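You operate a simulated robot arm through the tools that you are given. There is no shell and no other tool. Be economical: measure what you need, move in short steps, check, and stop when the job is done.

Carry out the task below with a simulated two-armed robot. There is one attempt and no reset: what you move stays moved.

## Task
Empty the green-handled jug into the small drum, wipe and fit its lid.
Fine: the oil comes off the drum lid with the orange pad; jug and pad go back where they stood; hardly a drop spilt. Set down upright: steel jug with a green handle. What is to be rubbed or washed off counts as gone when no trace of it is left.

Only the result counts: the job must be done as asked and must still hold three seconds after the hand-in. Knocking over, shifting, dropping, spilling or breaking anything else fails it. A push-on lid holds only when it is set on centred and level and pressed home; a screw cap is set on level and turned clockwise until tight.

## Robot
Two 7-joint arms with two-finger grippers on one trunk, on a base that drives. Base frame: it is fixed to the floor where the robot stands at the start and does not move with it; the origin is under the middle of the robot, x ahead of it, y to its left, z up; the surface under the hand at the start is at about z = 86. Readings come in cm, degrees, newtons and seconds.
The left shoulder is at the start at [2.4, 21.3, 128.1], the right one opposite. With the tool pointing down near the work surface each hand reaches from about 10 to 74 cm from the robot's upright axis, wherever it stands, measured 20 degrees to its own side. Places, roughly: black tap latch [40, 30, 100]; clear jug with a purple handle [-125, -25, 25]; drum lid (21x21x6 cm) [60, -10, 90]; small steel drum [60, 50, 100]. Payload 2.2 kg a hand.
The tool frame of a hand sits at the grasp point between the pads (the TCP): z along the fingers, y along the line on which they close. The tips reach 1.9 cm beyond it. The gripper opens to 11.6 cm. The gripper's body begins 7 cm behind the TCP.
Orientation is that of the tool frame in the base frame, as [roll, pitch, yaw] about the fixed x, y, z axes, in that order (R = Rz(yaw) Ry(pitch) Rx(roll)). With the fingers straight down and closing along the base's y, the tool's x points along the base's -x, its y along +y and its z along -z.

## Interface
- The arms move only by the tool arm_command. It takes "left_increments", "right_increments" or both (then of equal length, played together; a hand with none holds still); each is a list of rows, each an object (a shift or turn left out is 0, a gripper value left out holds the last) with "xyz": the shift along the tool's x, y, z in m, a list of three; "delta_rot": the turn, a rotation vector about the tool's x, y, z in degrees, a list of three; "fingers": the finger opening in m, from 0 to 0.116. In form: [{"xyz": [dx, dy, dz], "delta_rot": [wx, wy, wz], "fingers": fingers}, ...]. A call has 1 to 20 rows; each row is the pose to reach, as a shift and turn from the pose commanded when the call began, along the tool's axes at that moment. A row lasts 0.2 s, in which the tool goes at most 5 cm and 8.6 degrees; a call with a longer step from one row to the next is refused whole, and so is a gripper value outside its range. Where a pose cannot be reached the arm comes as near as it can. A force on the tool above 90 N (or 10 N above the force at the start of the call, whichever is more), or a blocked arm, ends the call early, and 0.2 s more pass. Each finger halts on what it meets, pressing with about 43 N; the grip force reading is that of the motor and also rises with nothing between the fingers. The clock runs only during rows and for 0.2 s after the last one: add rows that repeat a pose to give the fingers time. It gives the time, the measured TCP pose, the force on the tool (base axes), the opening and the grip force at its end, in the units of the frame above (readings bear some noise), with the torque about the TCP (base axes, N m) and any sound that the robot's microphone picked up.
- Cameras (640 x 400 px; columns grow to the right, rows downward): "scene" is now at [13.6, 0.78, 147.53]; the picture's right is [0.12, -0.99, -0.00], its down [-0.34, -0.04, -0.94] and it looks along [0.93, 0.11, -0.34] (base axes); focal length 214 px, centre (320, 200). "left" rides on the left gripper at [6.9, 1.5, -9.7] in its tool frame; the picture's right is [-0.21, 0.98, 0.00], its down [-0.76, -0.17, -0.63] and it looks along [-0.62, -0.14, 0.77] (tool axes); focal length 251 px, centre (320, 200). "right" rides on the right gripper at [6.9, -1.5, -9.7] in its tool frame; the picture's right is [0.21, 0.98, 0.00], its down [-0.76, 0.17, -0.63] and it looks along [-0.62, 0.14, 0.77] (tool axes); focal length 251 px, centre (320, 200).
- capture(camera): a new picture of that camera. No time passes.
- lift_body(by): slides the trunk up (or, below 0, down) by that many cm; the arms and the scene camera ride with it, the base frame stays. It gives what a move gives, with no picture.
- base_move(legs): drives the robot by 1 to 6 legs, each [ahead, left, turn to the left] in cm, cm and degrees, along the robot's own axes; the way and the turn of a leg run together, so that a leg with both is an arc; at most 150 cm and 180 degrees a leg. The arms and the cameras ride along, it lands a little off, and it stops where it bumps. It gives what a move gives.
- aim_head(pan, tilt): turns the head with the scene camera to pan (to the left, within 80 degrees either way) and tilt (down, from -29 to 69), counted from straight ahead of the robot. It gives what a move gives.
- point_at(camera, pixels): for up to 12 pixels [column, row] of the newest picture of that camera ("zoom" is the newest enlarged one), the place [x, y, z] in the base frame of the surface seen there, good to about 0.3 cm. No time passes.
- close_up(camera, box): a new picture of the part [left, top, right, bottom] of that camera's present view, enlarged. No time passes.
- job_done(): hands the job in; it is judged then, once.

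Go step by step. Measure first, check grasps and placings, and put right what went wrong. The budget is 80 turns and 70 pictures, counting those below and the enlarged ones. Unless the task says otherwise, let go and move clear before handing in, and close with one line.

The tools are called after "Request:" by a JSON object that holds its "op" and its "data". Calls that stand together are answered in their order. arm_command: Moves the arms, as the interface text tells. Its arguments: {"type":"object","properties":{"left_increments":{"type":"array","items":{"type":"object","properties":{"xyz":{"type":"array","items":{"type":"number"}},"delta_rot":{"type":"array","items":{"type":"number"}},"fingers":{"type":"number"}}}},"right_increments":{"type":"array","items":{"type":"object","properties":{"xyz":{"type":"array","items":{"type":"number"}},"delta_rot":{"type":"array","items":{"type":"number"}},"fingers":{"type":"number"}}}}},"required":[]} The other tools are called the same way: lift_body (by) slides the trunk up or down; base_move (legs) drives the base; aim_head (pan, tilt) turns the head that bears the scene camera; capture (camera) takes a picture; point_at (camera, pixels) gives the place of the surface under pixels of a picture; close_up (camera, box) takes an enlarged picture of a part of a camera's view; job_done () hands the job in.

At the start:

```text
time_s: 0.0
left_position: [41.35, 23.04, 149.0]
left_tool_rot: [179.9, 0.0, -180.0]
left_contact_force: [0.1, -0.8, 0.1]
left_ft_torque: [0.02, 0.0, -0.02]
left_opening: 11.62
left_finger_force: 0.0
right_position: [44.02, -18.27, 148.8]
right_tool_rot: [179.8, 0.1, -179.9]
right_contact_force: [-0.4, -0.3, -0.2]
right_ft_torque: [0.03, 0.01, -0.03]
right_opening: 11.59
right_finger_force: 0.1
trunk travel left (down, up): [-42.5, 6.5]
robot x, y, heading: [-0.09, 0.18, -0.0]
head pan, tilt: [6.7, 20.0]
```

scene: 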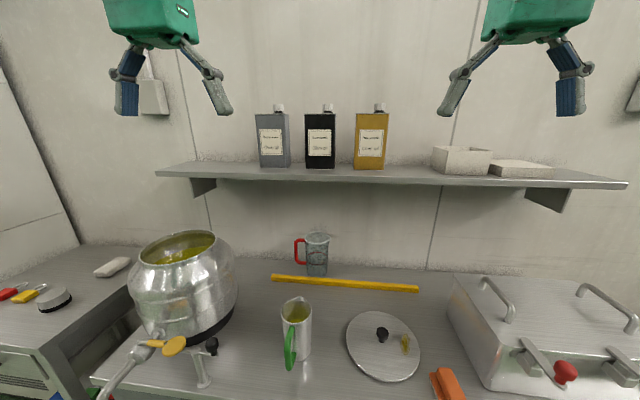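
right: 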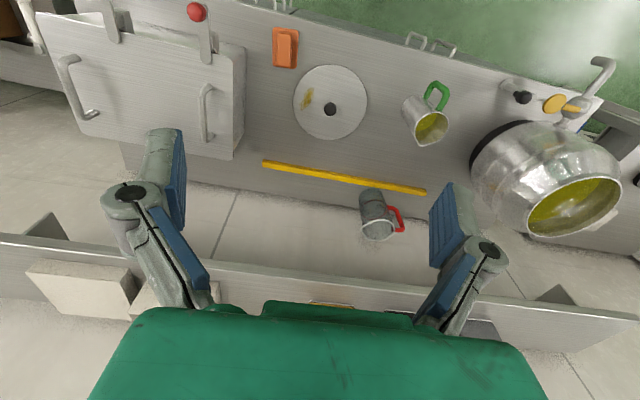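
left: 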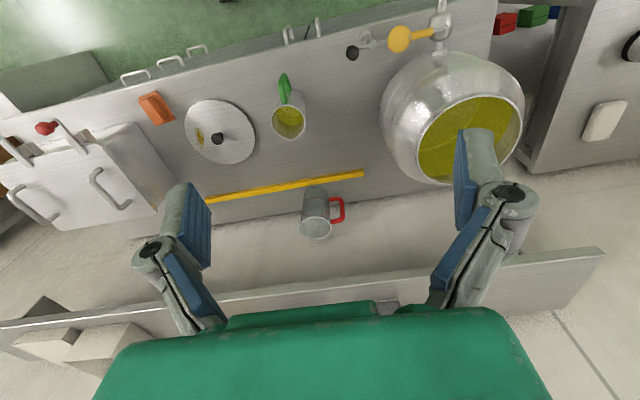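

The scene shows the green-handled jug near (297,335), the lid with oil near (383,345) with its knob, the orange pad at (446,384) and the open drum at (183,280). I'll measure these and look down for a better view.

Request:
{"op": "point_at", "data": {"camera": "scene", "pixels": [[297, 300], [297, 320], [290, 345], [283, 305], [312, 305], [383, 334], [405, 344], [347, 345], [420, 345], [446, 384], [183, 245], [140, 262]]}}

Request:
{"op": "aim_head", "data": {"pan": 0, "tilt": 50}}

Request:
{"op": "capture", "data": {"camera": "scene"}}

```text
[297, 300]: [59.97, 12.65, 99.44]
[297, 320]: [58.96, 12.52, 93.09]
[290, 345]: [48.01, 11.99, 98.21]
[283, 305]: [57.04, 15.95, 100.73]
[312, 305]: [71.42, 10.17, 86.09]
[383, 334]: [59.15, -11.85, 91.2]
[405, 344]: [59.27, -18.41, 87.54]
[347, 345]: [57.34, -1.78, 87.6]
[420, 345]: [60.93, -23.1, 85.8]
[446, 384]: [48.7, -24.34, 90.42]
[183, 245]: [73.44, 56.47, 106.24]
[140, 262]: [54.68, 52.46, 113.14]
```

```text
time_s: 0.9
left_position: [40.87, 23.26, 149.15]
left_tool_rot: [179.9, 0.2, -179.9]
left_contact_force: [0.1, 0.3, 0.2]
left_ft_torque: [-0.04, 0.01, 0.0]
left_opening: 11.61
left_finger_force: 0.0
right_position: [43.45, -17.95, 148.92]
right_tool_rot: [-179.9, 0.2, 180.0]
right_contact_force: [-0.1, 0.3, 0.0]
right_ft_torque: [-0.04, -0.03, 0.02]
right_opening: 11.61
right_finger_force: 0.1
trunk travel left (down, up): [-42.5, 6.5]
robot x, y, heading: [0.1, 0.01, 0.1]
head pan, tilt: [0.0, 50.0]
```

```text
66 pictures are left
```

scene: 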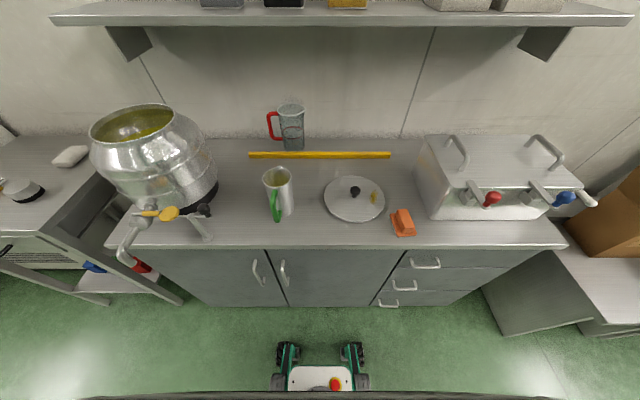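

The overview shows the drum at left (150,150) with tap parts, jug at (278,190). I'll enlarge both areas for detail.

Request:
{"op": "close_up", "data": {"camera": "scene", "box": [240, 140, 440, 265]}}

Request:
{"op": "point_at", "data": {"camera": "zoom", "pixels": [[75, 115], [165, 110], [120, 150], [115, 235], [120, 275], [365, 155], [368, 180], [430, 185], [440, 205], [520, 235], [520, 280], [540, 265]]}}

Request:
{"op": "close_up", "data": {"camera": "scene", "box": [70, 90, 262, 282]}}

Request:
{"op": "point_at", "data": {"camera": "scene", "pixels": [[90, 125], [140, 105], [177, 112], [110, 143], [150, 142], [140, 120], [205, 211], [168, 213], [145, 214], [130, 260], [217, 190], [150, 200]]}}

```text
3.20 times, centred on (340, 202) of scene
```

zoom: 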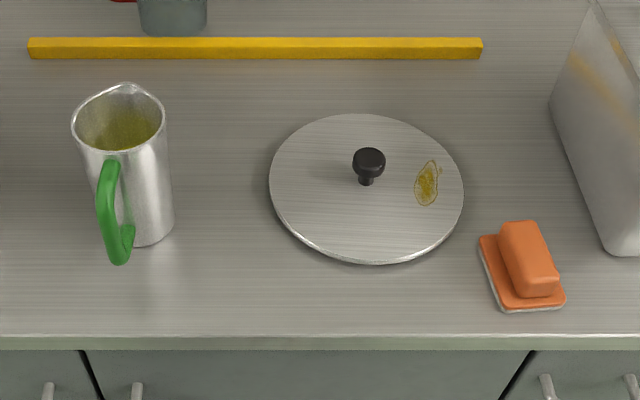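

```text
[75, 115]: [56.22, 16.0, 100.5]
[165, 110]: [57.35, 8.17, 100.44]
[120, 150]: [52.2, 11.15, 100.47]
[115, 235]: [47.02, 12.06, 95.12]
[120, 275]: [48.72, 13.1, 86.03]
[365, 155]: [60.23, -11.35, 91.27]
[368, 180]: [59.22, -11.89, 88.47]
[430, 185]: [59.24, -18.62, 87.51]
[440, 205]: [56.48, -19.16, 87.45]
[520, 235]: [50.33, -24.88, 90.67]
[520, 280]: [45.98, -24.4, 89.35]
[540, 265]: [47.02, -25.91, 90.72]
```

```text
2.08 times, centred on (166, 186) of scene
```

zoom: 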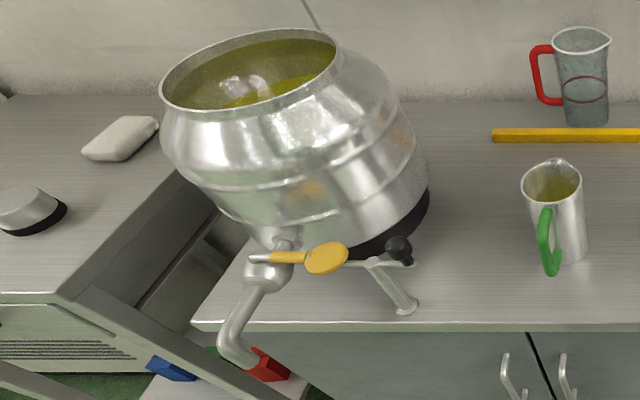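

```text
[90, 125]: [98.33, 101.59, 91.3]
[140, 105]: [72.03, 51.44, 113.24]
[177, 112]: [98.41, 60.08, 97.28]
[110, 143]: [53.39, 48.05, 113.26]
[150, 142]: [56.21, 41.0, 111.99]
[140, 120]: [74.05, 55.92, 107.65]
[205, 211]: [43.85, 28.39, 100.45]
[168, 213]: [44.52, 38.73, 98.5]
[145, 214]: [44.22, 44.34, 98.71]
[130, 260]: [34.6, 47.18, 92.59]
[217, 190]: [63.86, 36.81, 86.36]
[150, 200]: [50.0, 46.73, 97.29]
```

The jug has its spout on the far side and its handle toward me, with a wide gap in the loop. I'll measure jug and drum rims precisely with tighter zooms.

Request:
{"op": "close_up", "data": {"camera": "scene", "box": [248, 155, 312, 235]}}

Request:
{"op": "point_at", "data": {"camera": "zoom", "pixels": [[80, 100], [200, 100], [230, 90], [130, 60], [130, 180], [130, 140], [85, 160], [160, 160], [160, 200], [110, 250], [110, 300], [190, 320]]}}

Request:
{"op": "close_up", "data": {"camera": "scene", "box": [80, 95, 220, 182]}}

Request:
{"op": "capture", "data": {"camera": "right"}}

```text
5.00 times, centred on (280, 195) of scene
```

zoom: 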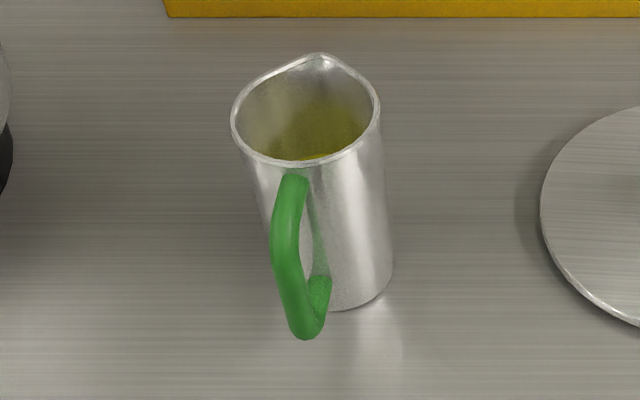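

```text
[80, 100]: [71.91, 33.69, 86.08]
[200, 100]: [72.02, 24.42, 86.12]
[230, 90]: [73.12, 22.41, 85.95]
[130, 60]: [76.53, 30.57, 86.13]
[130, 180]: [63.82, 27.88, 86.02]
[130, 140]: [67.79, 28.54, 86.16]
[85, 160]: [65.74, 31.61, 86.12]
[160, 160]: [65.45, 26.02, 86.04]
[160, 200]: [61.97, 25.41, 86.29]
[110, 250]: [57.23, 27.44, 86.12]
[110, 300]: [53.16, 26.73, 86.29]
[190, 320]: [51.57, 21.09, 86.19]
```

```text
4.57 times, centred on (150, 138) of scene
```

zoom: 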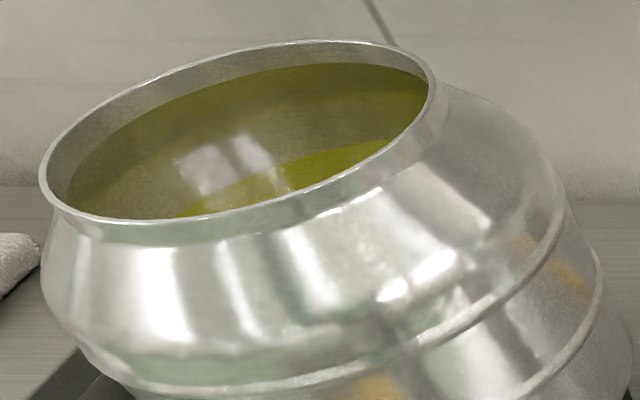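

```text
61 pictures are left
```

right: 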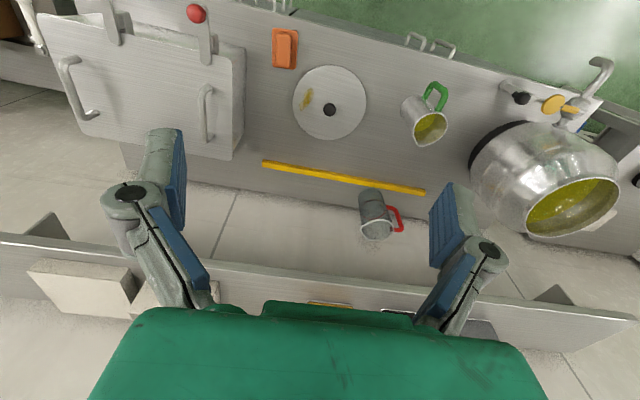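

Drum rim visible in the last zoom: left (42,180), front (180,220), right (433,85), back (310,42). I'll measure these, and re-zoom the jug to measure its rim (233,120)-(378,105) and handle.

Request:
{"op": "point_at", "data": {"camera": "zoom", "pixels": [[43, 183], [90, 215], [180, 224], [300, 193], [390, 145], [429, 97], [405, 53], [320, 42], [200, 66], [100, 118], [250, 200], [225, 150]]}}

Request:
{"op": "close_up", "data": {"camera": "scene", "box": [248, 155, 312, 235]}}

Request:
{"op": "point_at", "data": {"camera": "zoom", "pixels": [[234, 128], [377, 110], [320, 55], [300, 163], [350, 146], [256, 88], [295, 185], [285, 235], [300, 300], [305, 325], [350, 250], [320, 135]]}}

```text
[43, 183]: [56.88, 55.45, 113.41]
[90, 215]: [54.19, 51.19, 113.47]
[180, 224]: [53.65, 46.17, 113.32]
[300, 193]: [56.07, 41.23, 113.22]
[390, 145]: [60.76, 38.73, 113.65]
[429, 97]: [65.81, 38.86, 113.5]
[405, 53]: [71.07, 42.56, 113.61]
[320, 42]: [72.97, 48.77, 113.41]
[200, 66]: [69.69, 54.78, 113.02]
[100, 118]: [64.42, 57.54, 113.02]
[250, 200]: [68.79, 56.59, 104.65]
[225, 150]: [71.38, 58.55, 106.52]
```

```text
5.00 times, centred on (280, 195) of scene
```

zoom: 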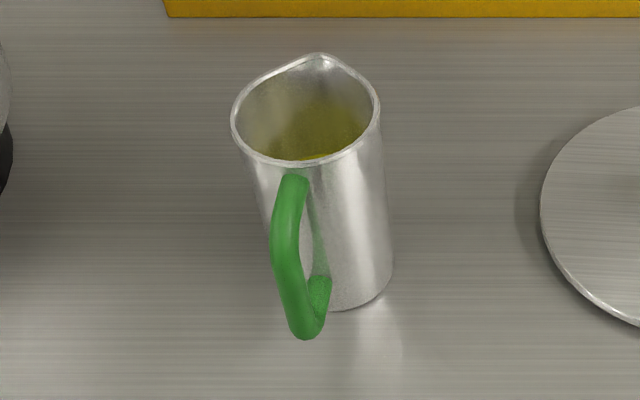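

```text
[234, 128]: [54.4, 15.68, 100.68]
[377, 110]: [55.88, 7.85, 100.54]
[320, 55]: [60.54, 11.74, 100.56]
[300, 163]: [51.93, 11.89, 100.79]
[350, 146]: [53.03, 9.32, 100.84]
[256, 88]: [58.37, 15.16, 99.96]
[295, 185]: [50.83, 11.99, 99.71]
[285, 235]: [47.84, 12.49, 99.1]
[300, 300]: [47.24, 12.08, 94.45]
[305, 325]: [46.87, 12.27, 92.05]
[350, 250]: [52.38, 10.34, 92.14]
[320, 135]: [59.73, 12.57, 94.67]
```

Drum mouth is centred at (63.3, 48.2) with radius 9.8 and rim z 113.4. The jug is centred at (56, 11.8), radius 4, rim z 100.7, with the handle loop at x 47–52. I'll bring the right hand to point left (+y, tilted 20° down) so it can grip the body, one finger going through the handle loop.

Request:
{"op": "arm_command", "data": {"right_increments": [{"xyz": [-0.0046, 0.0071, 0.0243], "delta_rot": [-3.88, 3.88, 5.54]}, {"xyz": [-0.0093, 0.0143, 0.0486], "delta_rot": [-7.76, 7.76, 11.08]}, {"xyz": [-0.0139, 0.0214, 0.0729], "delta_rot": [-11.64, 11.64, 16.62]}, {"xyz": [-0.0186, 0.0286, 0.0971], "delta_rot": [-15.53, 15.53, 22.17]}, {"xyz": [-0.0232, 0.0357, 0.1214], "delta_rot": [-19.41, 19.41, 27.71]}, {"xyz": [-0.0279, 0.0429, 0.1457], "delta_rot": [-23.29, 23.29, 33.25]}, {"xyz": [-0.0325, 0.05, 0.17], "delta_rot": [-27.17, 27.17, 38.79]}, {"xyz": [-0.0371, 0.0571, 0.1943], "delta_rot": [-31.05, 31.05, 44.33]}, {"xyz": [-0.0418, 0.0643, 0.2186], "delta_rot": [-34.93, 34.93, 49.87]}, {"xyz": [-0.0464, 0.0714, 0.2429], "delta_rot": [-38.81, 38.81, 55.41]}, {"xyz": [-0.0511, 0.0786, 0.2671], "delta_rot": [-42.7, 42.7, 60.96]}, {"xyz": [-0.0557, 0.0857, 0.2914], "delta_rot": [-46.58, 46.58, 66.5]}, {"xyz": [-0.0604, 0.0929, 0.3157], "delta_rot": [-50.46, 50.46, 72.04]}, {"xyz": [-0.065, 0.1, 0.34], "delta_rot": [-54.34, 54.34, 77.58]}, {"xyz": [-0.065, 0.1, 0.34], "delta_rot": [-54.34, 54.34, 77.58]}]}}

Request:
{"op": "capture", "data": {"camera": "scene"}}

```text
time_s: 4.2
left_position: [41.0, 23.15, 149.07]
left_tool_rot: [179.9, 0.1, -180.0]
left_contact_force: [-0.2, -0.6, 0.4]
left_ft_torque: [0.01, 0.01, 0.01]
left_opening: 11.57
left_finger_force: 0.0
right_position: [50.27, -8.21, 115.07]
right_tool_rot: [179.7, -70.1, 90.2]
right_contact_force: [-0.4, 0.3, -0.5]
right_ft_torque: [-0.01, 0.0, -0.03]
right_opening: 11.61
right_finger_force: 0.0
trunk travel left (down, up): [-42.5, 6.5]
robot x, y, heading: [-0.05, -0.15, -0.1]
head pan, tilt: [0.0, 50.0]
```

```text
59 pictures are left
```

scene: 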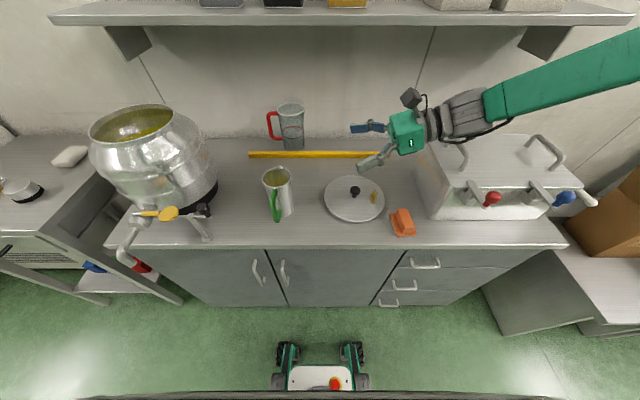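

The hand is well oriented. Before lowering, I'll measure the forearm's lower side near (460,125), (500,110), (560,90) against the box handles (455,150).

Request:
{"op": "point_at", "data": {"camera": "scene", "pixels": [[405, 140], [440, 125], [465, 115], [500, 105], [560, 80], [620, 55], [453, 140], [465, 165], [540, 140], [472, 185], [500, 170]]}}

```text
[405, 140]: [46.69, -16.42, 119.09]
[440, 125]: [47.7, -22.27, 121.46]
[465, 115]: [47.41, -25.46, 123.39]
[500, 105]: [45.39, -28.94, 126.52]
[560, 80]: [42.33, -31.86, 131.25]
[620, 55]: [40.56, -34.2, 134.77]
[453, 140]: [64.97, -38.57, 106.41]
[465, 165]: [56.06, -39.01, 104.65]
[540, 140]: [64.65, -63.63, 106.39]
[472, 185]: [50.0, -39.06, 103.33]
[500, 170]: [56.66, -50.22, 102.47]
```

Forearm rises away from the box, so it's clear. I'll go to the pregrasp 10 cm short of the jug with the opening at 10.4 cm.

Request:
{"op": "arm_command", "data": {"right_increments": [{"xyz": [-0.023, 0.0115, 0.0314], "fingers": 0.104}, {"xyz": [-0.046, 0.0229, 0.0628]}, {"xyz": [-0.069, 0.0344, 0.0941]}, {"xyz": [-0.092, 0.0458, 0.1255]}, {"xyz": [-0.115, 0.0573, 0.1569]}, {"xyz": [-0.115, 0.0573, 0.1569]}, {"xyz": [-0.115, 0.0573, 0.1569]}]}}

Request:
{"op": "close_up", "data": {"camera": "scene", "box": [230, 120, 430, 245]}}

Request:
{"op": "capture", "data": {"camera": "right"}}

```text
time_s: 5.8
left_position: [41.05, 23.3, 149.09]
left_tool_rot: [-180.0, 0.0, -180.0]
left_contact_force: [-0.4, -0.6, -0.7]
left_ft_torque: [0.01, -0.01, 0.02]
left_opening: 11.61
left_finger_force: 0.0
right_position: [56.16, 2.87, 99.14]
right_tool_rot: [179.5, -70.0, 90.4]
right_contact_force: [0.2, 0.7, 0.2]
right_ft_torque: [-0.03, -0.02, 0.03]
right_opening: 10.41
right_finger_force: 0.1
trunk travel left (down, up): [-42.5, 6.5]
robot x, y, heading: [-0.1, -0.0, -0.2]
head pan, tilt: [0.0, 50.0]
```

```text
3.20 times, centred on (330, 182) of scene
```

zoom: 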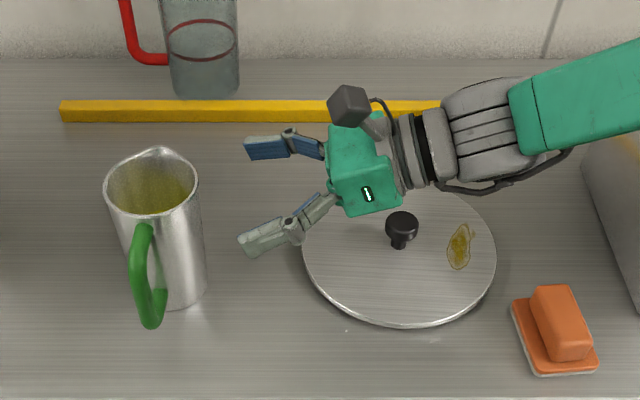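

```text
57 pictures are left
```

right: 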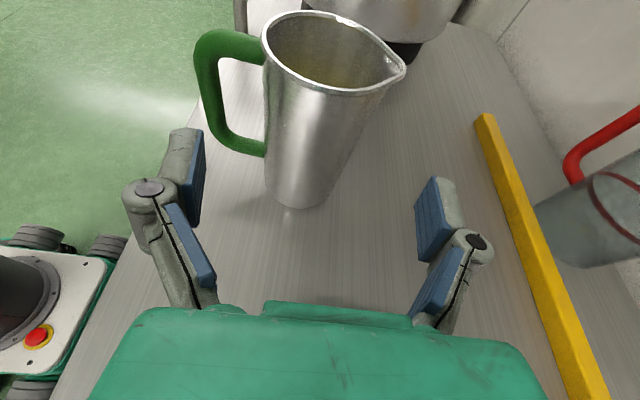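

The jug is centred between the fingers (pads at columns 205 and 415, body about 265–360), and the left finger lines up with the handle gap. I'll advance 6 cm and check.

Request:
{"op": "arm_command", "data": {"right_increments": [{"xyz": [0, -0.0005, 0.015], "fingers": 0.1}, {"xyz": [0, -0.001, 0.03]}, {"xyz": [0, -0.0015, 0.045]}, {"xyz": [0, -0.002, 0.06]}, {"xyz": [0, -0.002, 0.06]}]}}

Request:
{"op": "capture", "data": {"camera": "right"}}

```text
time_s: 7.0
left_position: [41.0, 23.42, 149.12]
left_tool_rot: [-180.0, 0.1, 180.0]
left_contact_force: [0.9, 0.6, -0.3]
left_ft_torque: [0.03, 0.01, 0.01]
left_opening: 11.61
left_finger_force: 0.1
right_position: [55.87, 8.46, 96.88]
right_tool_rot: [179.7, -70.0, 90.3]
right_contact_force: [-1.1, 0.7, 0.0]
right_ft_torque: [0.0, -0.01, 0.01]
right_opening: 9.97
right_finger_force: 0.1
trunk travel left (down, up): [-42.5, 6.5]
robot x, y, heading: [0.05, 0.03, 0.2]
head pan, tilt: [0.0, 50.0]
```

```text
56 pictures are left
```

right: 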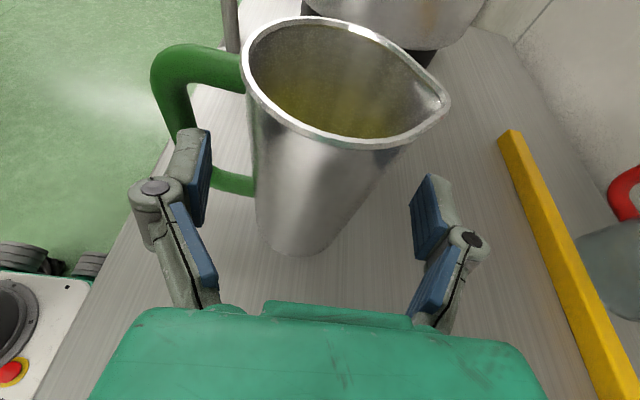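

The handle's inner edge projects at column 191, close to the finger's outer edge (about 175). I'll narrow the opening to 9.2 cm before going in, then look.

Request:
{"op": "arm_command", "data": {"right_increments": [{"xyz": [0, 0.001, 0.0], "fingers": 0.091}, {"xyz": [0, 0.001, 0.0]}]}}

Request:
{"op": "close_up", "data": {"camera": "right", "box": [130, 20, 482, 240]}}

Request:
{"op": "point_at", "data": {"camera": "zoom", "pixels": [[120, 210], [138, 212], [85, 205], [100, 140], [250, 250], [232, 250], [530, 300], [560, 300], [60, 100], [110, 200], [225, 300], [190, 305]]}}

```text
time_s: 7.5
left_position: [41.05, 23.47, 149.15]
left_tool_rot: [-179.9, 0.0, -180.0]
left_contact_force: [0.0, 0.2, 0.1]
left_ft_torque: [0.01, 0.03, 0.01]
left_opening: 11.61
left_finger_force: 0.2
right_position: [55.97, 8.54, 96.79]
right_tool_rot: [179.5, -70.0, 90.2]
right_contact_force: [0.5, 0.5, -0.1]
right_ft_torque: [-0.01, -0.02, 0.01]
right_opening: 9.1
right_finger_force: 0.1
trunk travel left (down, up): [-42.5, 6.5]
robot x, y, heading: [0.04, -0.03, -0.0]
head pan, tilt: [0.0, 50.0]
```

```text
1.82 times, centred on (306, 130) of right
```

zoom: 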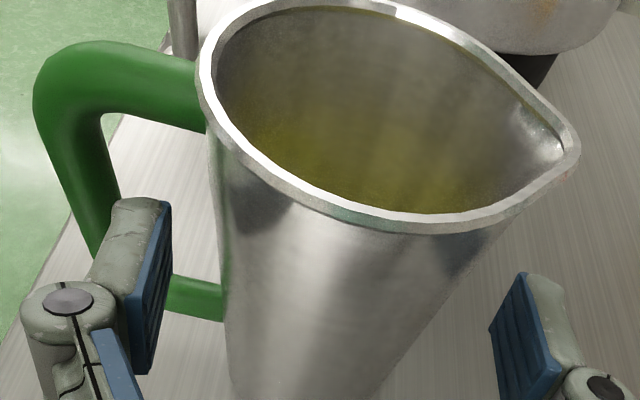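

```text
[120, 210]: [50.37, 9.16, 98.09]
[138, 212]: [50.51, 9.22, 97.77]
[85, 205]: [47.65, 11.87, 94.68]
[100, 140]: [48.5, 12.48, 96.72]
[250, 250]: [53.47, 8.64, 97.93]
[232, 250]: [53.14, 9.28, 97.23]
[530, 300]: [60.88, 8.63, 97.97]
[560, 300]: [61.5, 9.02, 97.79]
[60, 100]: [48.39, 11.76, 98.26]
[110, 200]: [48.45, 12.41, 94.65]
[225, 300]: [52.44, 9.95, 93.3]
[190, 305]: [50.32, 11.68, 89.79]
```

The measured finger outer edge (x ≈ 50.2) clears the handle's inner side (x ≈ 48.5), so I'll slide in the last 4 cm and then close.

Request:
{"op": "arm_command", "data": {"right_increments": [{"xyz": [0, 0, 0.012]}, {"xyz": [0, 0, 0.025]}, {"xyz": [0, 0, 0.039]}, {"xyz": [0, 0, 0.039]}, {"xyz": [0, 0, 0.039], "fingers": 0.07}, {"xyz": [0, 0, 0.039]}, {"xyz": [0, 0, 0.039]}]}}

Request:
{"op": "capture", "data": {"camera": "right"}}

```text
time_s: 9.2
left_position: [41.01, 23.48, 149.1]
left_tool_rot: [-179.9, 0.1, -179.9]
left_contact_force: [-0.2, -0.4, -0.6]
left_ft_torque: [0.02, -0.04, 0.02]
left_opening: 11.63
left_finger_force: 0.1
right_position: [55.95, 12.23, 95.45]
right_tool_rot: [179.6, -70.0, 90.3]
right_contact_force: [-0.8, 1.7, 1.8]
right_ft_torque: [0.11, 0.08, -0.01]
right_opening: 7.79
right_finger_force: 43.1
trunk travel left (down, up): [-42.5, 6.5]
robot x, y, heading: [0.21, -0.04, -0.2]
head pan, tilt: [0.0, 50.0]
```

```text
54 pictures are left
```

right: 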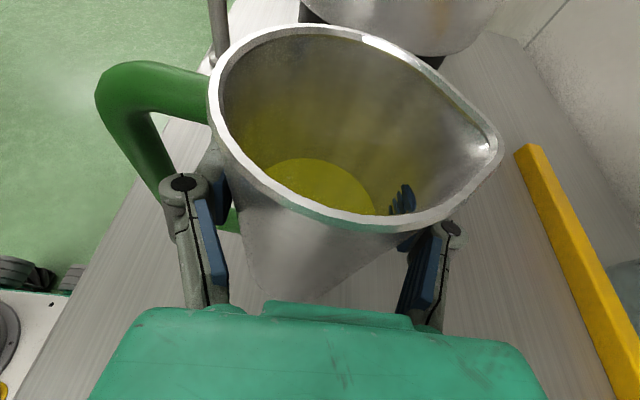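

Grip is firm at 7.8 cm and 43 N. I'll lift straight up 27 cm, smoothly.

Request:
{"op": "arm_command", "data": {"right_increments": [{"xyz": [0.0094, 0, -0.0034]}, {"xyz": [0.0282, 0, -0.0103]}, {"xyz": [0.047, 0, -0.0171]}, {"xyz": [0.0658, 0, -0.0239]}, {"xyz": [0.0846, 0, -0.0308]}, {"xyz": [0.1034, 0, -0.0376]}, {"xyz": [0.1222, 0, -0.0445]}, {"xyz": [0.141, 0, -0.0513]}, {"xyz": [0.1598, 0, -0.0581]}, {"xyz": [0.1786, 0, -0.065]}, {"xyz": [0.1974, 0, -0.0718]}, {"xyz": [0.2162, 0, -0.0787]}, {"xyz": [0.235, 0, -0.0855]}, {"xyz": [0.2444, 0, -0.0889]}, {"xyz": [0.2538, 0, -0.0923]}, {"xyz": [0.2538, 0, -0.0923]}]}}

Request:
{"op": "capture", "data": {"camera": "scene"}}

```text
time_s: 12.6
left_position: [41.0, 23.29, 149.0]
left_tool_rot: [-179.9, 0.1, -180.0]
left_contact_force: [0.2, -0.1, -0.2]
left_ft_torque: [-0.02, 0.04, 0.0]
left_opening: 11.61
left_finger_force: 0.0
right_position: [55.8, 12.27, 122.43]
right_tool_rot: [179.8, -70.0, 90.2]
right_contact_force: [-0.3, 0.2, -4.7]
right_ft_torque: [-0.02, -0.08, 0.0]
right_opening: 7.69
right_finger_force: 42.7
trunk travel left (down, up): [-42.5, 6.5]
robot x, y, heading: [-0.49, 0.2, -0.0]
head pan, tilt: [0.0, 50.0]
```

```text
53 pictures are left
```

scene: 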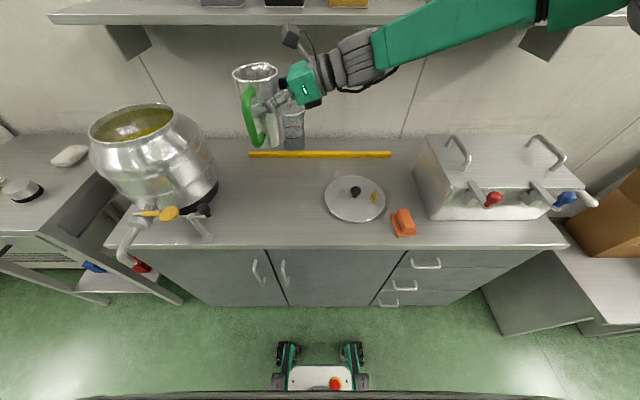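

The load is light (about 0.5 kg) and the jug is upright at z 122. I'll drive left about 36 cm to bring it before the drum; first I'll measure what stands to the left.

Request:
{"op": "point_at", "data": {"camera": "scene", "pixels": [[180, 300], [120, 292], [60, 285], [10, 270], [30, 235], [75, 265], [128, 264], [345, 350], [285, 350], [165, 305], [275, 385], [272, 380]]}}

Request:
{"op": "aim_head", "data": {"pan": 45, "tilt": 50}}

Request:
{"op": "capture", "data": {"camera": "scene"}}

```text
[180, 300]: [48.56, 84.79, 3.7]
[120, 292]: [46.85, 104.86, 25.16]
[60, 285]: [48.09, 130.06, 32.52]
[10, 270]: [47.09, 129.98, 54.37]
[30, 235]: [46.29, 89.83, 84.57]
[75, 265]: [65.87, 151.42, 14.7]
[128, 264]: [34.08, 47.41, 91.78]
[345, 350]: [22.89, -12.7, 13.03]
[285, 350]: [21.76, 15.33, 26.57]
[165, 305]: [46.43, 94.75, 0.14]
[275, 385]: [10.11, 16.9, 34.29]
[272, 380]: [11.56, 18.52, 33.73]
```

```text
time_s: 13.7
left_position: [41.16, 23.43, 149.08]
left_tool_rot: [-179.9, 0.1, 180.0]
left_contact_force: [-0.3, -0.1, -0.5]
left_ft_torque: [0.04, 0.0, 0.01]
left_opening: 11.6
left_finger_force: 0.1
right_position: [55.89, 12.25, 122.28]
right_tool_rot: [179.8, -70.0, 90.3]
right_contact_force: [-0.8, -0.2, -4.6]
right_ft_torque: [-0.01, -0.09, -0.01]
right_opening: 7.71
right_finger_force: 43.2
trunk travel left (down, up): [-42.5, 6.5]
robot x, y, heading: [-0.07, -0.27, 0.1]
head pan, tilt: [45.0, 50.0]
```

```text
52 pictures are left
```

scene: 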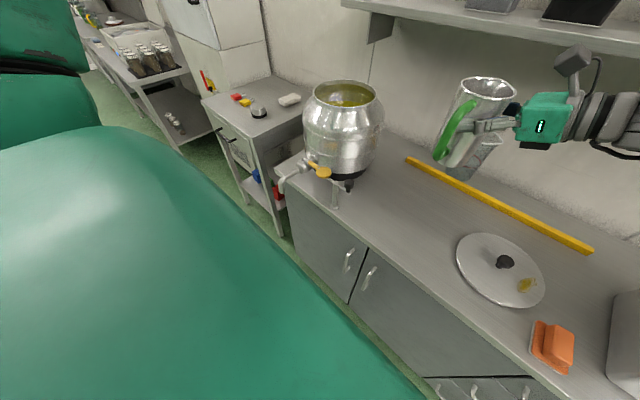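

The left side is free. I'll lift the trunk 6 cm so the jug bottom clears the drum rim, then drive left in short legs.

Request:
{"op": "lift_body", "data": {"by": 6}}

Request:
{"op": "base_move", "data": {"legs": [[0, 18, 0], [0, 18, 0]]}}

Request:
{"op": "aim_head", "data": {"pan": 0, "tilt": 45}}

Request:
{"op": "capture", "data": {"camera": "scene"}}

```text
time_s: 14.7
left_position: [41.15, 23.37, 155.09]
left_tool_rot: [-179.8, 0.0, 180.0]
left_contact_force: [0.1, -0.7, -0.4]
left_ft_torque: [-0.02, 0.03, -0.02]
left_opening: 11.61
left_finger_force: 0.2
right_position: [55.88, 12.21, 128.28]
right_tool_rot: [179.8, -69.9, 90.1]
right_contact_force: [0.1, 0.4, -4.8]
right_ft_torque: [0.02, -0.08, -0.01]
right_opening: 7.71
right_finger_force: 42.9
trunk travel left (down, up): [-48.5, 0.5]
robot x, y, heading: [-0.11, 0.28, -0.1]
head pan, tilt: [45.0, 50.0]
```

```text
time_s: 17.6
left_position: [40.17, 62.08, 154.23]
left_tool_rot: [-179.0, -0.1, 179.5]
left_contact_force: [1.2, 2.7, -1.2]
left_ft_torque: [-0.34, 0.13, -0.02]
left_opening: 11.62
left_finger_force: 0.1
right_position: [54.77, 50.84, 128.77]
right_tool_rot: [178.5, -69.1, 91.4]
right_contact_force: [-0.6, 1.4, -5.4]
right_ft_torque: [0.02, -0.11, -0.08]
right_opening: 7.74
right_finger_force: 43.2
trunk travel left (down, up): [-48.5, 0.5]
robot x, y, heading: [0.2, 35.84, -0.2]
head pan, tilt: [45.0, 50.0]
stopped in leg 2: the robot was blocked; the commanded pose is now the measured one
```

```text
time_s: 18.7
left_position: [38.49, 66.18, 154.36]
left_tool_rot: [-177.6, 0.8, 179.7]
left_contact_force: [-0.6, 1.0, 2.0]
left_ft_torque: [-0.11, -0.03, 0.03]
left_opening: 11.6
left_finger_force: 0.0
right_position: [53.54, 54.37, 129.05]
right_tool_rot: [176.7, -68.0, 93.2]
right_contact_force: [-2.7, 2.4, -4.3]
right_ft_torque: [-0.1, -0.17, -0.2]
right_opening: 7.72
right_finger_force: 43.0
trunk travel left (down, up): [-48.5, 0.5]
robot x, y, heading: [0.39, 36.83, -0.2]
head pan, tilt: [0.0, 45.0]
```

```text
51 pictures are left
```

scene: 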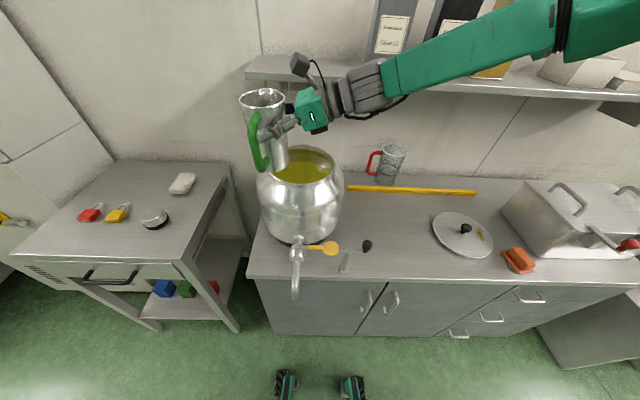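

The drive reported being blocked near its end, and the hands read about 5 cm further left than the base would explain. I'll hold still for a moment and read again, looking left for what was touched.

Request:
{"op": "arm_command", "data": {"right_increments": [{"xyz": [0, 0, 0]}]}}

Request:
{"op": "aim_head", "data": {"pan": 70, "tilt": 20}}

Request:
{"op": "capture", "data": {"camera": "scene"}}

Request:
{"op": "capture", "data": {"camera": "right"}}

```text
time_s: 19.2
left_position: [37.16, 37.44, 156.66]
left_tool_rot: [172.6, 0.8, 178.5]
left_contact_force: [-0.8, -1.3, -1.1]
left_ft_torque: [0.21, -0.13, -0.05]
left_opening: 11.59
left_finger_force: 0.0
right_position: [52.81, 30.23, 130.69]
right_tool_rot: [173.8, -77.4, 95.0]
right_contact_force: [1.3, -2.6, -5.9]
right_ft_torque: [0.02, -0.06, 0.16]
right_opening: 7.73
right_finger_force: 43.2
trunk travel left (down, up): [-48.5, 0.5]
robot x, y, heading: [0.25, 33.54, -0.7]
head pan, tilt: [0.0, 45.0]
stopped in row 1 (right hand): the arm was blocked; the commanded pose is now the measured one
```

```text
time_s: 20.6
left_position: [38.22, 46.65, 155.54]
left_tool_rot: [174.3, 1.4, 176.8]
left_contact_force: [-0.4, -4.6, 1.4]
left_ft_torque: [0.43, -0.04, 0.0]
left_opening: 11.58
left_finger_force: 0.0
right_position: [53.12, 39.44, 130.55]
right_tool_rot: [175.4, -73.9, 92.9]
right_contact_force: [-2.4, -2.0, -2.3]
right_ft_torque: [-0.08, -0.08, -0.11]
right_opening: 7.74
right_finger_force: 43.5
trunk travel left (down, up): [-48.5, 0.5]
robot x, y, heading: [0.59, 34.8, -1.2]
head pan, tilt: [70.0, 20.0]
```

```text
50 pictures are left
```

scene: 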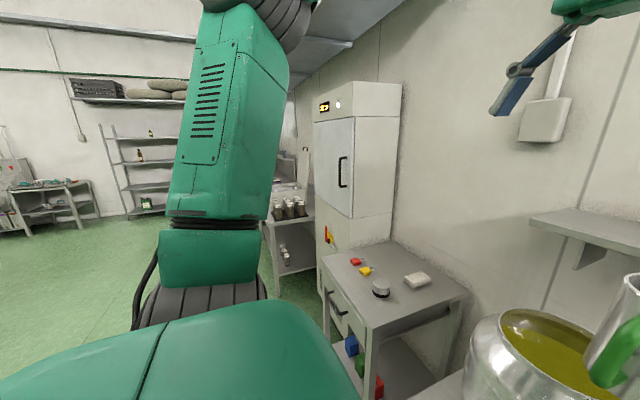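

```text
49 pictures are left
```

right: 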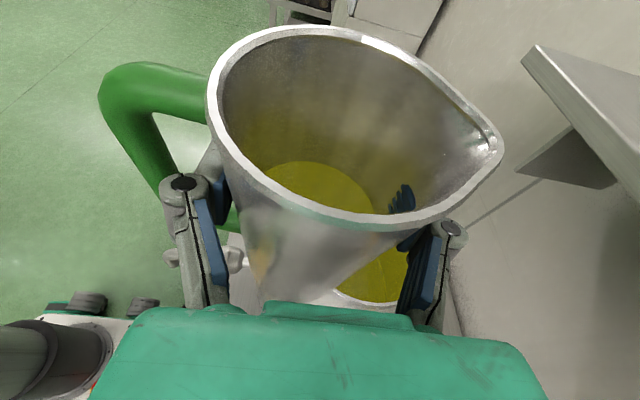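

The readings swing (right hand y 54 → 30 → 39), so the whole robot is rocking after the sudden stop. The oil still sits calmly in the jug. I'll let time pass with small head turns and watch it settle.

Request:
{"op": "aim_head", "data": {"pan": 40, "tilt": 40}}

Request:
{"op": "aim_head", "data": {"pan": 0, "tilt": 45}}

Request:
{"op": "capture", "data": {"camera": "scene"}}

```text
time_s: 21.6
left_position: [38.32, 36.67, 156.69]
left_tool_rot: [172.1, 0.4, 178.3]
left_contact_force: [-1.1, 0.7, -1.9]
left_ft_torque: [-0.02, -0.08, -0.05]
left_opening: 11.6
left_finger_force: 0.0
right_position: [53.83, 29.36, 130.75]
right_tool_rot: [176.2, -77.6, 92.1]
right_contact_force: [3.9, -0.2, -5.1]
right_ft_torque: [-0.04, -0.03, 0.18]
right_opening: 7.74
right_finger_force: 43.6
trunk travel left (down, up): [-48.5, 0.5]
robot x, y, heading: [0.16, 33.73, -0.7]
head pan, tilt: [40.0, 40.0]
```

```text
time_s: 22.7
left_position: [38.39, 35.13, 156.32]
left_tool_rot: [171.7, 0.2, 178.7]
left_contact_force: [0.2, 1.9, -1.8]
left_ft_torque: [-0.05, -0.06, -0.05]
left_opening: 11.6
left_finger_force: 0.1
right_position: [54.05, 27.98, 130.14]
right_tool_rot: [176.0, -78.0, 92.9]
right_contact_force: [3.9, -0.5, -7.6]
right_ft_torque: [0.08, -0.03, 0.21]
right_opening: 7.72
right_finger_force: 43.4
trunk travel left (down, up): [-48.5, 0.5]
robot x, y, heading: [0.07, 32.64, -0.4]
head pan, tilt: [0.0, 45.0]
```

```text
48 pictures are left
```

scene: 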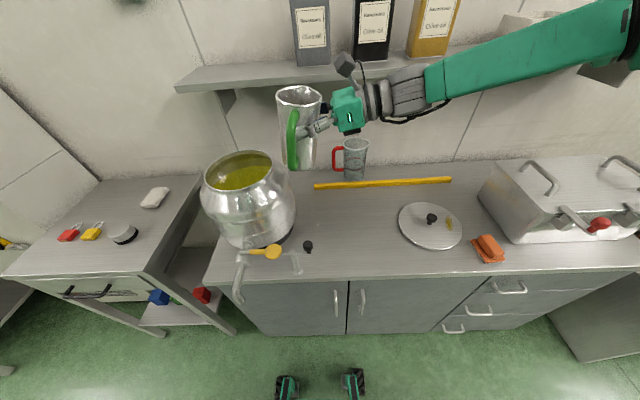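

The view is rolled: the robot leans about 8° to the right, as if a left wheel stood on something. I'll look steeply down to the left.

Request:
{"op": "aim_head", "data": {"pan": 50, "tilt": 69}}

Request:
{"op": "capture", "data": {"camera": "scene"}}

Request:
{"op": "aim_head", "data": {"pan": -50, "tilt": 60}}

Request:
{"op": "capture", "data": {"camera": "scene"}}

```text
time_s: 23.9
left_position: [38.48, 35.04, 156.18]
left_tool_rot: [171.5, 0.2, 178.5]
left_contact_force: [0.1, -0.3, -2.5]
left_ft_torque: [0.09, -0.02, -0.05]
left_opening: 11.61
left_finger_force: 0.0
right_position: [54.09, 27.98, 130.17]
right_tool_rot: [175.3, -78.2, 93.4]
right_contact_force: [4.8, 0.1, -5.9]
right_ft_torque: [0.06, -0.04, 0.25]
right_opening: 7.71
right_finger_force: 42.3
trunk travel left (down, up): [-48.5, 0.5]
robot x, y, heading: [0.3, 32.93, -0.2]
head pan, tilt: [50.0, 68.8]
```

```text
47 pictures are left
```

scene: 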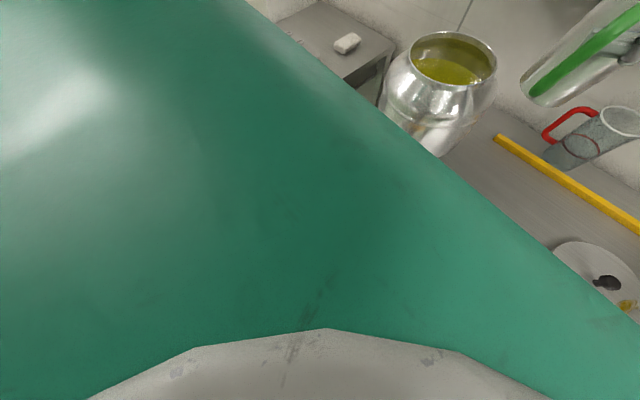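

```text
time_s: 25.6
left_position: [42.88, 57.11, 154.33]
left_tool_rot: [179.2, -0.4, 176.8]
left_contact_force: [0.2, 1.8, -1.8]
left_ft_torque: [-0.15, 0.03, 0.0]
left_opening: 11.6
left_finger_force: 0.0
right_position: [57.19, 47.18, 129.26]
right_tool_rot: [178.6, -70.8, 89.5]
right_contact_force: [0.9, 2.8, -3.2]
right_ft_torque: [-0.05, -0.05, 0.11]
right_opening: 7.71
right_finger_force: 43.2
trunk travel left (down, up): [-48.5, 0.5]
robot x, y, heading: [2.52, 36.72, -2.4]
head pan, tilt: [-50.0, 60.0]
```

```text
46 pictures are left
```

scene: 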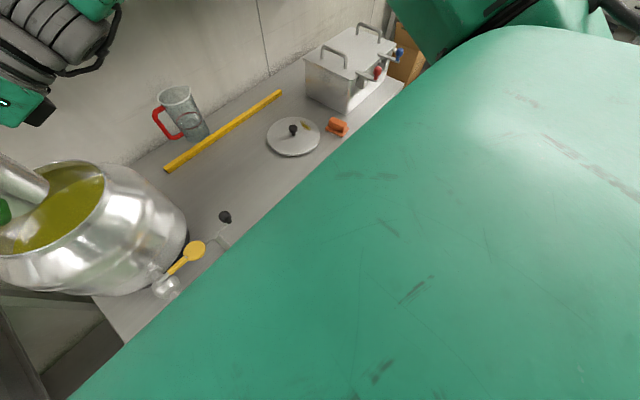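

The robot is now nearly upright again (right hand y 47.2, base y 36.7, heading −2.4). I'll let it rest once more and check whether it stays.

Request:
{"op": "aim_head", "data": {"pan": -20, "tilt": 50}}

Request:
{"op": "aim_head", "data": {"pan": 10, "tilt": 50}}

Request:
{"op": "capture", "data": {"camera": "scene"}}

```text
time_s: 26.6
left_position: [44.83, 34.47, 156.3]
left_tool_rot: [171.4, -0.3, 173.4]
left_contact_force: [2.1, 1.1, -3.5]
left_ft_torque: [-0.01, 0.12, 0.01]
left_opening: 11.6
left_finger_force: 0.1
right_position: [59.25, 26.91, 130.62]
right_tool_rot: [-179.2, -77.6, 83.2]
right_contact_force: [5.1, 2.9, -4.6]
right_ft_torque: [-0.09, -0.07, 0.17]
right_opening: 7.72
right_finger_force: 43.2
trunk travel left (down, up): [-48.5, 0.5]
robot x, y, heading: [4.26, 34.11, -5.3]
head pan, tilt: [-20.0, 50.0]
```

```text
time_s: 27.5
left_position: [32.69, 39.92, 154.34]
left_tool_rot: [178.2, -3.5, 172.2]
left_contact_force: [5.4, -2.7, -9.5]
left_ft_torque: [0.46, 0.48, 0.0]
left_opening: 11.57
left_finger_force: 0.1
right_position: [45.14, 28.66, 126.86]
right_tool_rot: [-177.3, -75.1, 81.5]
right_contact_force: [1.2, -12.8, -19.6]
right_ft_torque: [1.02, -0.19, 0.03]
right_opening: 7.71
right_finger_force: 42.4
trunk travel left (down, up): [-48.5, 0.5]
robot x, y, heading: [-7.61, 35.06, -7.6]
head pan, tilt: [10.0, 50.0]
```

```text
45 pictures are left
```

scene: 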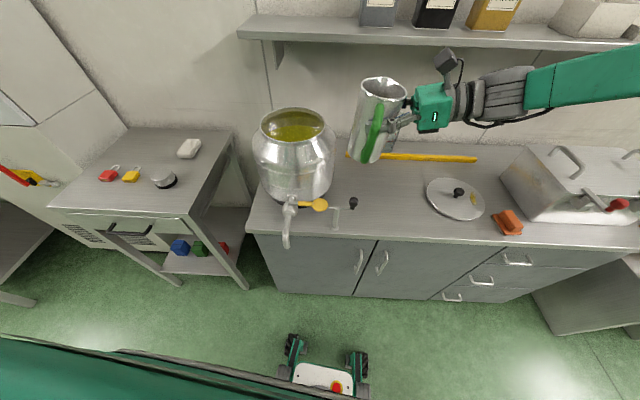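

The robot keeps pitching and drifting, so something at the left is upsetting it. I'll back off 15 cm to the right to get level, with the jug well clear of the drum.

Request:
{"op": "base_move", "data": {"legs": [[0, -15, 0]]}}

Request:
{"op": "aim_head", "data": {"pan": 5, "tilt": 50}}

Request:
{"op": "aim_head", "data": {"pan": 0, "tilt": 50}}

Request:
{"op": "capture", "data": {"camera": "scene"}}

```text
time_s: 28.2
left_position: [41.66, 49.66, 156.12]
left_tool_rot: [-178.9, 4.7, 170.1]
left_contact_force: [2.3, 6.2, 3.6]
left_ft_torque: [-0.59, 0.19, -0.04]
left_opening: 11.58
left_finger_force: 0.1
right_position: [55.56, 39.17, 130.58]
right_tool_rot: [173.0, -69.7, 87.4]
right_contact_force: [0.9, 0.8, -7.0]
right_ft_torque: [0.09, -0.1, 0.08]
right_opening: 7.72
right_finger_force: 42.7
trunk travel left (down, up): [-48.5, 0.5]
robot x, y, heading: [3.49, 32.53, -8.6]
head pan, tilt: [10.0, 50.0]
stopped in leg 1: the robot was blocked; the commanded pose is now the measured one
```

```text
time_s: 28.9
left_position: [38.71, 26.81, 157.37]
left_tool_rot: [172.5, 4.3, 169.2]
left_contact_force: [0.1, 0.9, -1.0]
left_ft_torque: [0.03, -0.07, -0.03]
left_opening: 11.59
left_finger_force: 0.1
right_position: [53.55, 19.41, 131.39]
right_tool_rot: [171.1, -77.2, 88.4]
right_contact_force: [4.3, -2.2, -6.4]
right_ft_torque: [0.06, -0.08, 0.22]
right_opening: 7.73
right_finger_force: 42.9
trunk travel left (down, up): [-48.5, 0.5]
robot x, y, heading: [3.09, 29.56, -8.6]
head pan, tilt: [5.0, 50.0]
```

```text
time_s: 29.6
left_position: [39.85, 51.48, 156.61]
left_tool_rot: [-178.2, 4.9, 169.7]
left_contact_force: [-1.5, 0.2, 4.1]
left_ft_torque: [-0.01, 0.0, 0.06]
left_opening: 11.59
left_finger_force: 0.1
right_position: [53.91, 40.86, 131.26]
right_tool_rot: [171.9, -69.1, 88.7]
right_contact_force: [-4.3, 1.4, -3.5]
right_ft_torque: [-0.06, -0.14, -0.16]
right_opening: 7.73
right_finger_force: 42.4
trunk travel left (down, up): [-48.5, 0.5]
robot x, y, heading: [2.0, 32.46, -9.4]
head pan, tilt: [0.0, 50.0]
```

```text
44 pictures are left
```

scene: 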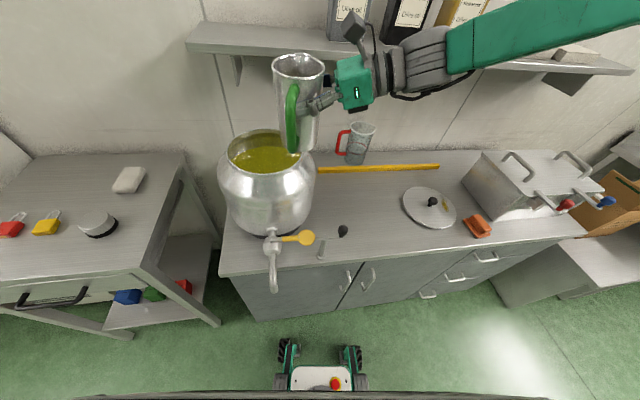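

The robot is oscillating with a ~1.4 s period after the hard stop. The jug seems untouched, so I'll simply wait through several tiny head moves for it to damp out.

Request:
{"op": "aim_head", "data": {"pan": 0, "tilt": 51}}

Request:
{"op": "aim_head", "data": {"pan": 0, "tilt": 50}}

Request:
{"op": "aim_head", "data": {"pan": 0, "tilt": 51}}

Request:
{"op": "aim_head", "data": {"pan": 0, "tilt": 50}}

Request:
{"op": "aim_head", "data": {"pan": 0, "tilt": 51}}

Request:
{"op": "aim_head", "data": {"pan": 0, "tilt": 50}}

```text
time_s: 30.2
left_position: [41.25, 27.17, 157.37]
left_tool_rot: [172.7, 3.9, 168.2]
left_contact_force: [-0.7, 1.1, -3.4]
left_ft_torque: [-0.04, -0.03, -0.02]
left_opening: 11.59
left_finger_force: 0.1
right_position: [55.64, 19.49, 131.38]
right_tool_rot: [175.0, -77.3, 83.5]
right_contact_force: [5.1, 0.2, -3.9]
right_ft_torque: [-0.08, -0.01, 0.17]
right_opening: 7.74
right_finger_force: 43.7
trunk travel left (down, up): [-48.5, 0.5]
robot x, y, heading: [3.69, 29.75, -9.5]
head pan, tilt: [0.0, 51.0]
```

```text
time_s: 30.8
left_position: [38.58, 51.27, 156.96]
left_tool_rot: [-177.9, 5.0, 168.9]
left_contact_force: [0.2, -1.8, 2.2]
left_ft_torque: [0.22, -0.16, 0.1]
left_opening: 11.6
left_finger_force: 0.1
right_position: [52.64, 40.55, 131.9]
right_tool_rot: [170.7, -69.0, 89.3]
right_contact_force: [-3.5, -1.2, -0.4]
right_ft_torque: [-0.19, -0.11, -0.16]
right_opening: 7.72
right_finger_force: 43.1
trunk travel left (down, up): [-48.5, 0.5]
robot x, y, heading: [1.65, 32.23, -10.0]
head pan, tilt: [0.0, 50.0]
```

```text
time_s: 31.4
left_position: [41.96, 25.58, 157.57]
left_tool_rot: [172.5, 3.7, 167.3]
left_contact_force: [0.1, 1.6, -2.7]
left_ft_torque: [-0.13, -0.01, -0.04]
left_opening: 11.62
left_finger_force: 0.0
right_position: [56.39, 18.0, 131.43]
right_tool_rot: [175.7, -77.5, 81.8]
right_contact_force: [4.6, 0.4, -4.1]
right_ft_torque: [-0.09, -0.03, 0.2]
right_opening: 7.71
right_finger_force: 42.7
trunk travel left (down, up): [-48.5, 0.5]
robot x, y, heading: [4.14, 29.67, -10.5]
head pan, tilt: [0.0, 51.0]
```

```text
time_s: 32.0
left_position: [38.4, 52.84, 157.07]
left_tool_rot: [-177.5, 5.6, 168.6]
left_contact_force: [-2.6, -0.2, 5.2]
left_ft_torque: [-0.06, -0.03, 0.02]
left_opening: 11.61
left_finger_force: 0.1
right_position: [52.44, 41.7, 132.12]
right_tool_rot: [169.8, -68.5, 89.8]
right_contact_force: [-6.0, -0.6, 0.1]
right_ft_torque: [-0.24, -0.16, -0.24]
right_opening: 7.72
right_finger_force: 42.8
trunk travel left (down, up): [-48.5, 0.5]
robot x, y, heading: [1.81, 32.98, -10.8]
head pan, tilt: [0.0, 50.0]
```

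```text
time_s: 32.6
left_position: [40.45, 23.14, 157.61]
left_tool_rot: [171.7, 4.2, 166.6]
left_contact_force: [-1.5, 0.2, -3.0]
left_ft_torque: [0.02, -0.16, -0.06]
left_opening: 11.58
left_finger_force: 0.0
right_position: [55.01, 15.39, 131.35]
right_tool_rot: [173.8, -78.0, 83.0]
right_contact_force: [4.6, -1.3, -7.3]
right_ft_torque: [0.09, -0.09, 0.25]
right_opening: 7.74
right_finger_force: 42.8
trunk travel left (down, up): [-48.5, 0.5]
robot x, y, heading: [4.11, 28.75, -11.1]
head pan, tilt: [0.0, 51.0]
```

```text
time_s: 33.2
left_position: [44.84, 52.53, 153.98]
left_tool_rot: [-178.3, 2.1, 167.2]
left_contact_force: [1.8, 2.0, 1.5]
left_ft_torque: [-0.09, 0.16, 0.01]
left_opening: 11.58
left_finger_force: 0.0
right_position: [57.27, 41.3, 129.81]
right_tool_rot: [173.0, -68.6, 85.0]
right_contact_force: [-6.4, 3.7, -6.0]
right_ft_torque: [0.02, -0.22, -0.36]
right_opening: 7.74
right_finger_force: 42.4
trunk travel left (down, up): [-48.5, 0.5]
robot x, y, heading: [3.38, 35.68, -11.8]
head pan, tilt: [0.0, 50.0]
```

The rocking isn't damping; it's slightly growing with the trunk at its top. Jug bottom is at about 120, so I can lower the trunk 5 cm and stay above the rim; that lowers the mass and should break the resonance.

Request:
{"op": "lift_body", "data": {"by": -5}}

Request:
{"op": "aim_head", "data": {"pan": 0, "tilt": 51}}

Request:
{"op": "aim_head", "data": {"pan": 0, "tilt": 50}}

Request:
{"op": "aim_head", "data": {"pan": 2, "tilt": 50}}

Request:
{"op": "capture", "data": {"camera": "scene"}}

```text
time_s: 33.5
left_position: [26.86, 39.3, 157.81]
left_tool_rot: [-179.2, 1.9, 163.9]
left_contact_force: [-1.6, 4.8, 0.8]
left_ft_torque: [-0.42, -0.1, -0.02]
left_opening: 11.63
left_finger_force: 0.0
right_position: [40.49, 29.55, 131.08]
right_tool_rot: [160.2, -71.0, 100.4]
right_contact_force: [-2.3, 4.8, -6.4]
right_ft_torque: [0.02, -0.08, -0.17]
right_opening: 7.73
right_finger_force: 42.8
trunk travel left (down, up): [-48.2, 0.8]
robot x, y, heading: [-0.83, 33.88, -14.2]
head pan, tilt: [0.0, 50.0]
stopped: the arm was blocked; the commanded pose is now the measured one
```

```text
time_s: 34.2
left_position: [40.55, 17.49, 157.09]
left_tool_rot: [172.2, 6.3, 160.3]
left_contact_force: [0.8, -5.0, 0.5]
left_ft_torque: [0.37, 0.1, 0.08]
left_opening: 11.61
left_finger_force: 0.1
right_position: [53.58, 13.27, 134.82]
right_tool_rot: [157.5, -80.3, 92.8]
right_contact_force: [0.9, -4.7, 0.2]
right_ft_torque: [-0.19, 0.06, 0.16]
right_opening: 7.75
right_finger_force: 42.9
trunk travel left (down, up): [-48.2, 0.8]
robot x, y, heading: [7.19, 31.07, -17.4]
head pan, tilt: [0.0, 51.0]
```

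```text
time_s: 34.8
left_position: [28.44, 47.26, 159.91]
left_tool_rot: [-177.4, 7.1, 165.6]
left_contact_force: [-7.7, 0.5, 8.8]
left_ft_torque: [-0.05, -0.66, 0.02]
left_opening: 11.61
left_finger_force: 0.1
right_position: [43.46, 38.61, 134.4]
right_tool_rot: [157.8, -68.8, 102.4]
right_contact_force: [-8.1, 5.8, 0.6]
right_ft_torque: [-0.38, -0.05, -0.33]
right_opening: 7.74
right_finger_force: 42.8
trunk travel left (down, up): [-48.2, 0.8]
robot x, y, heading: [0.64, 33.67, -13.4]
head pan, tilt: [0.0, 50.0]
```

```text
time_s: 35.4
left_position: [34.78, 15.8, 157.42]
left_tool_rot: [170.0, 3.5, 164.1]
left_contact_force: [3.3, 6.3, -5.1]
left_ft_torque: [-0.4, 0.3, -0.06]
left_opening: 11.61
left_finger_force: 0.1
right_position: [49.57, 10.72, 133.12]
right_tool_rot: [153.4, -80.1, 101.7]
right_contact_force: [6.1, -0.9, -2.3]
right_ft_torque: [-0.24, 0.0, 0.25]
right_opening: 7.73
right_finger_force: 43.2
trunk travel left (down, up): [-48.2, 0.8]
robot x, y, heading: [3.54, 31.46, -13.5]
head pan, tilt: [2.0, 50.0]
```

```text
43 pictures are left
```

scene: 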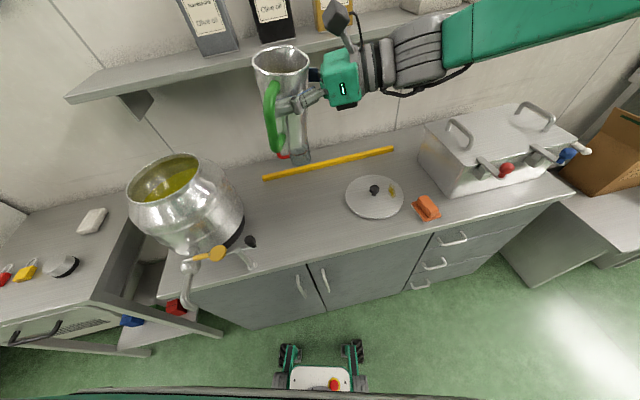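

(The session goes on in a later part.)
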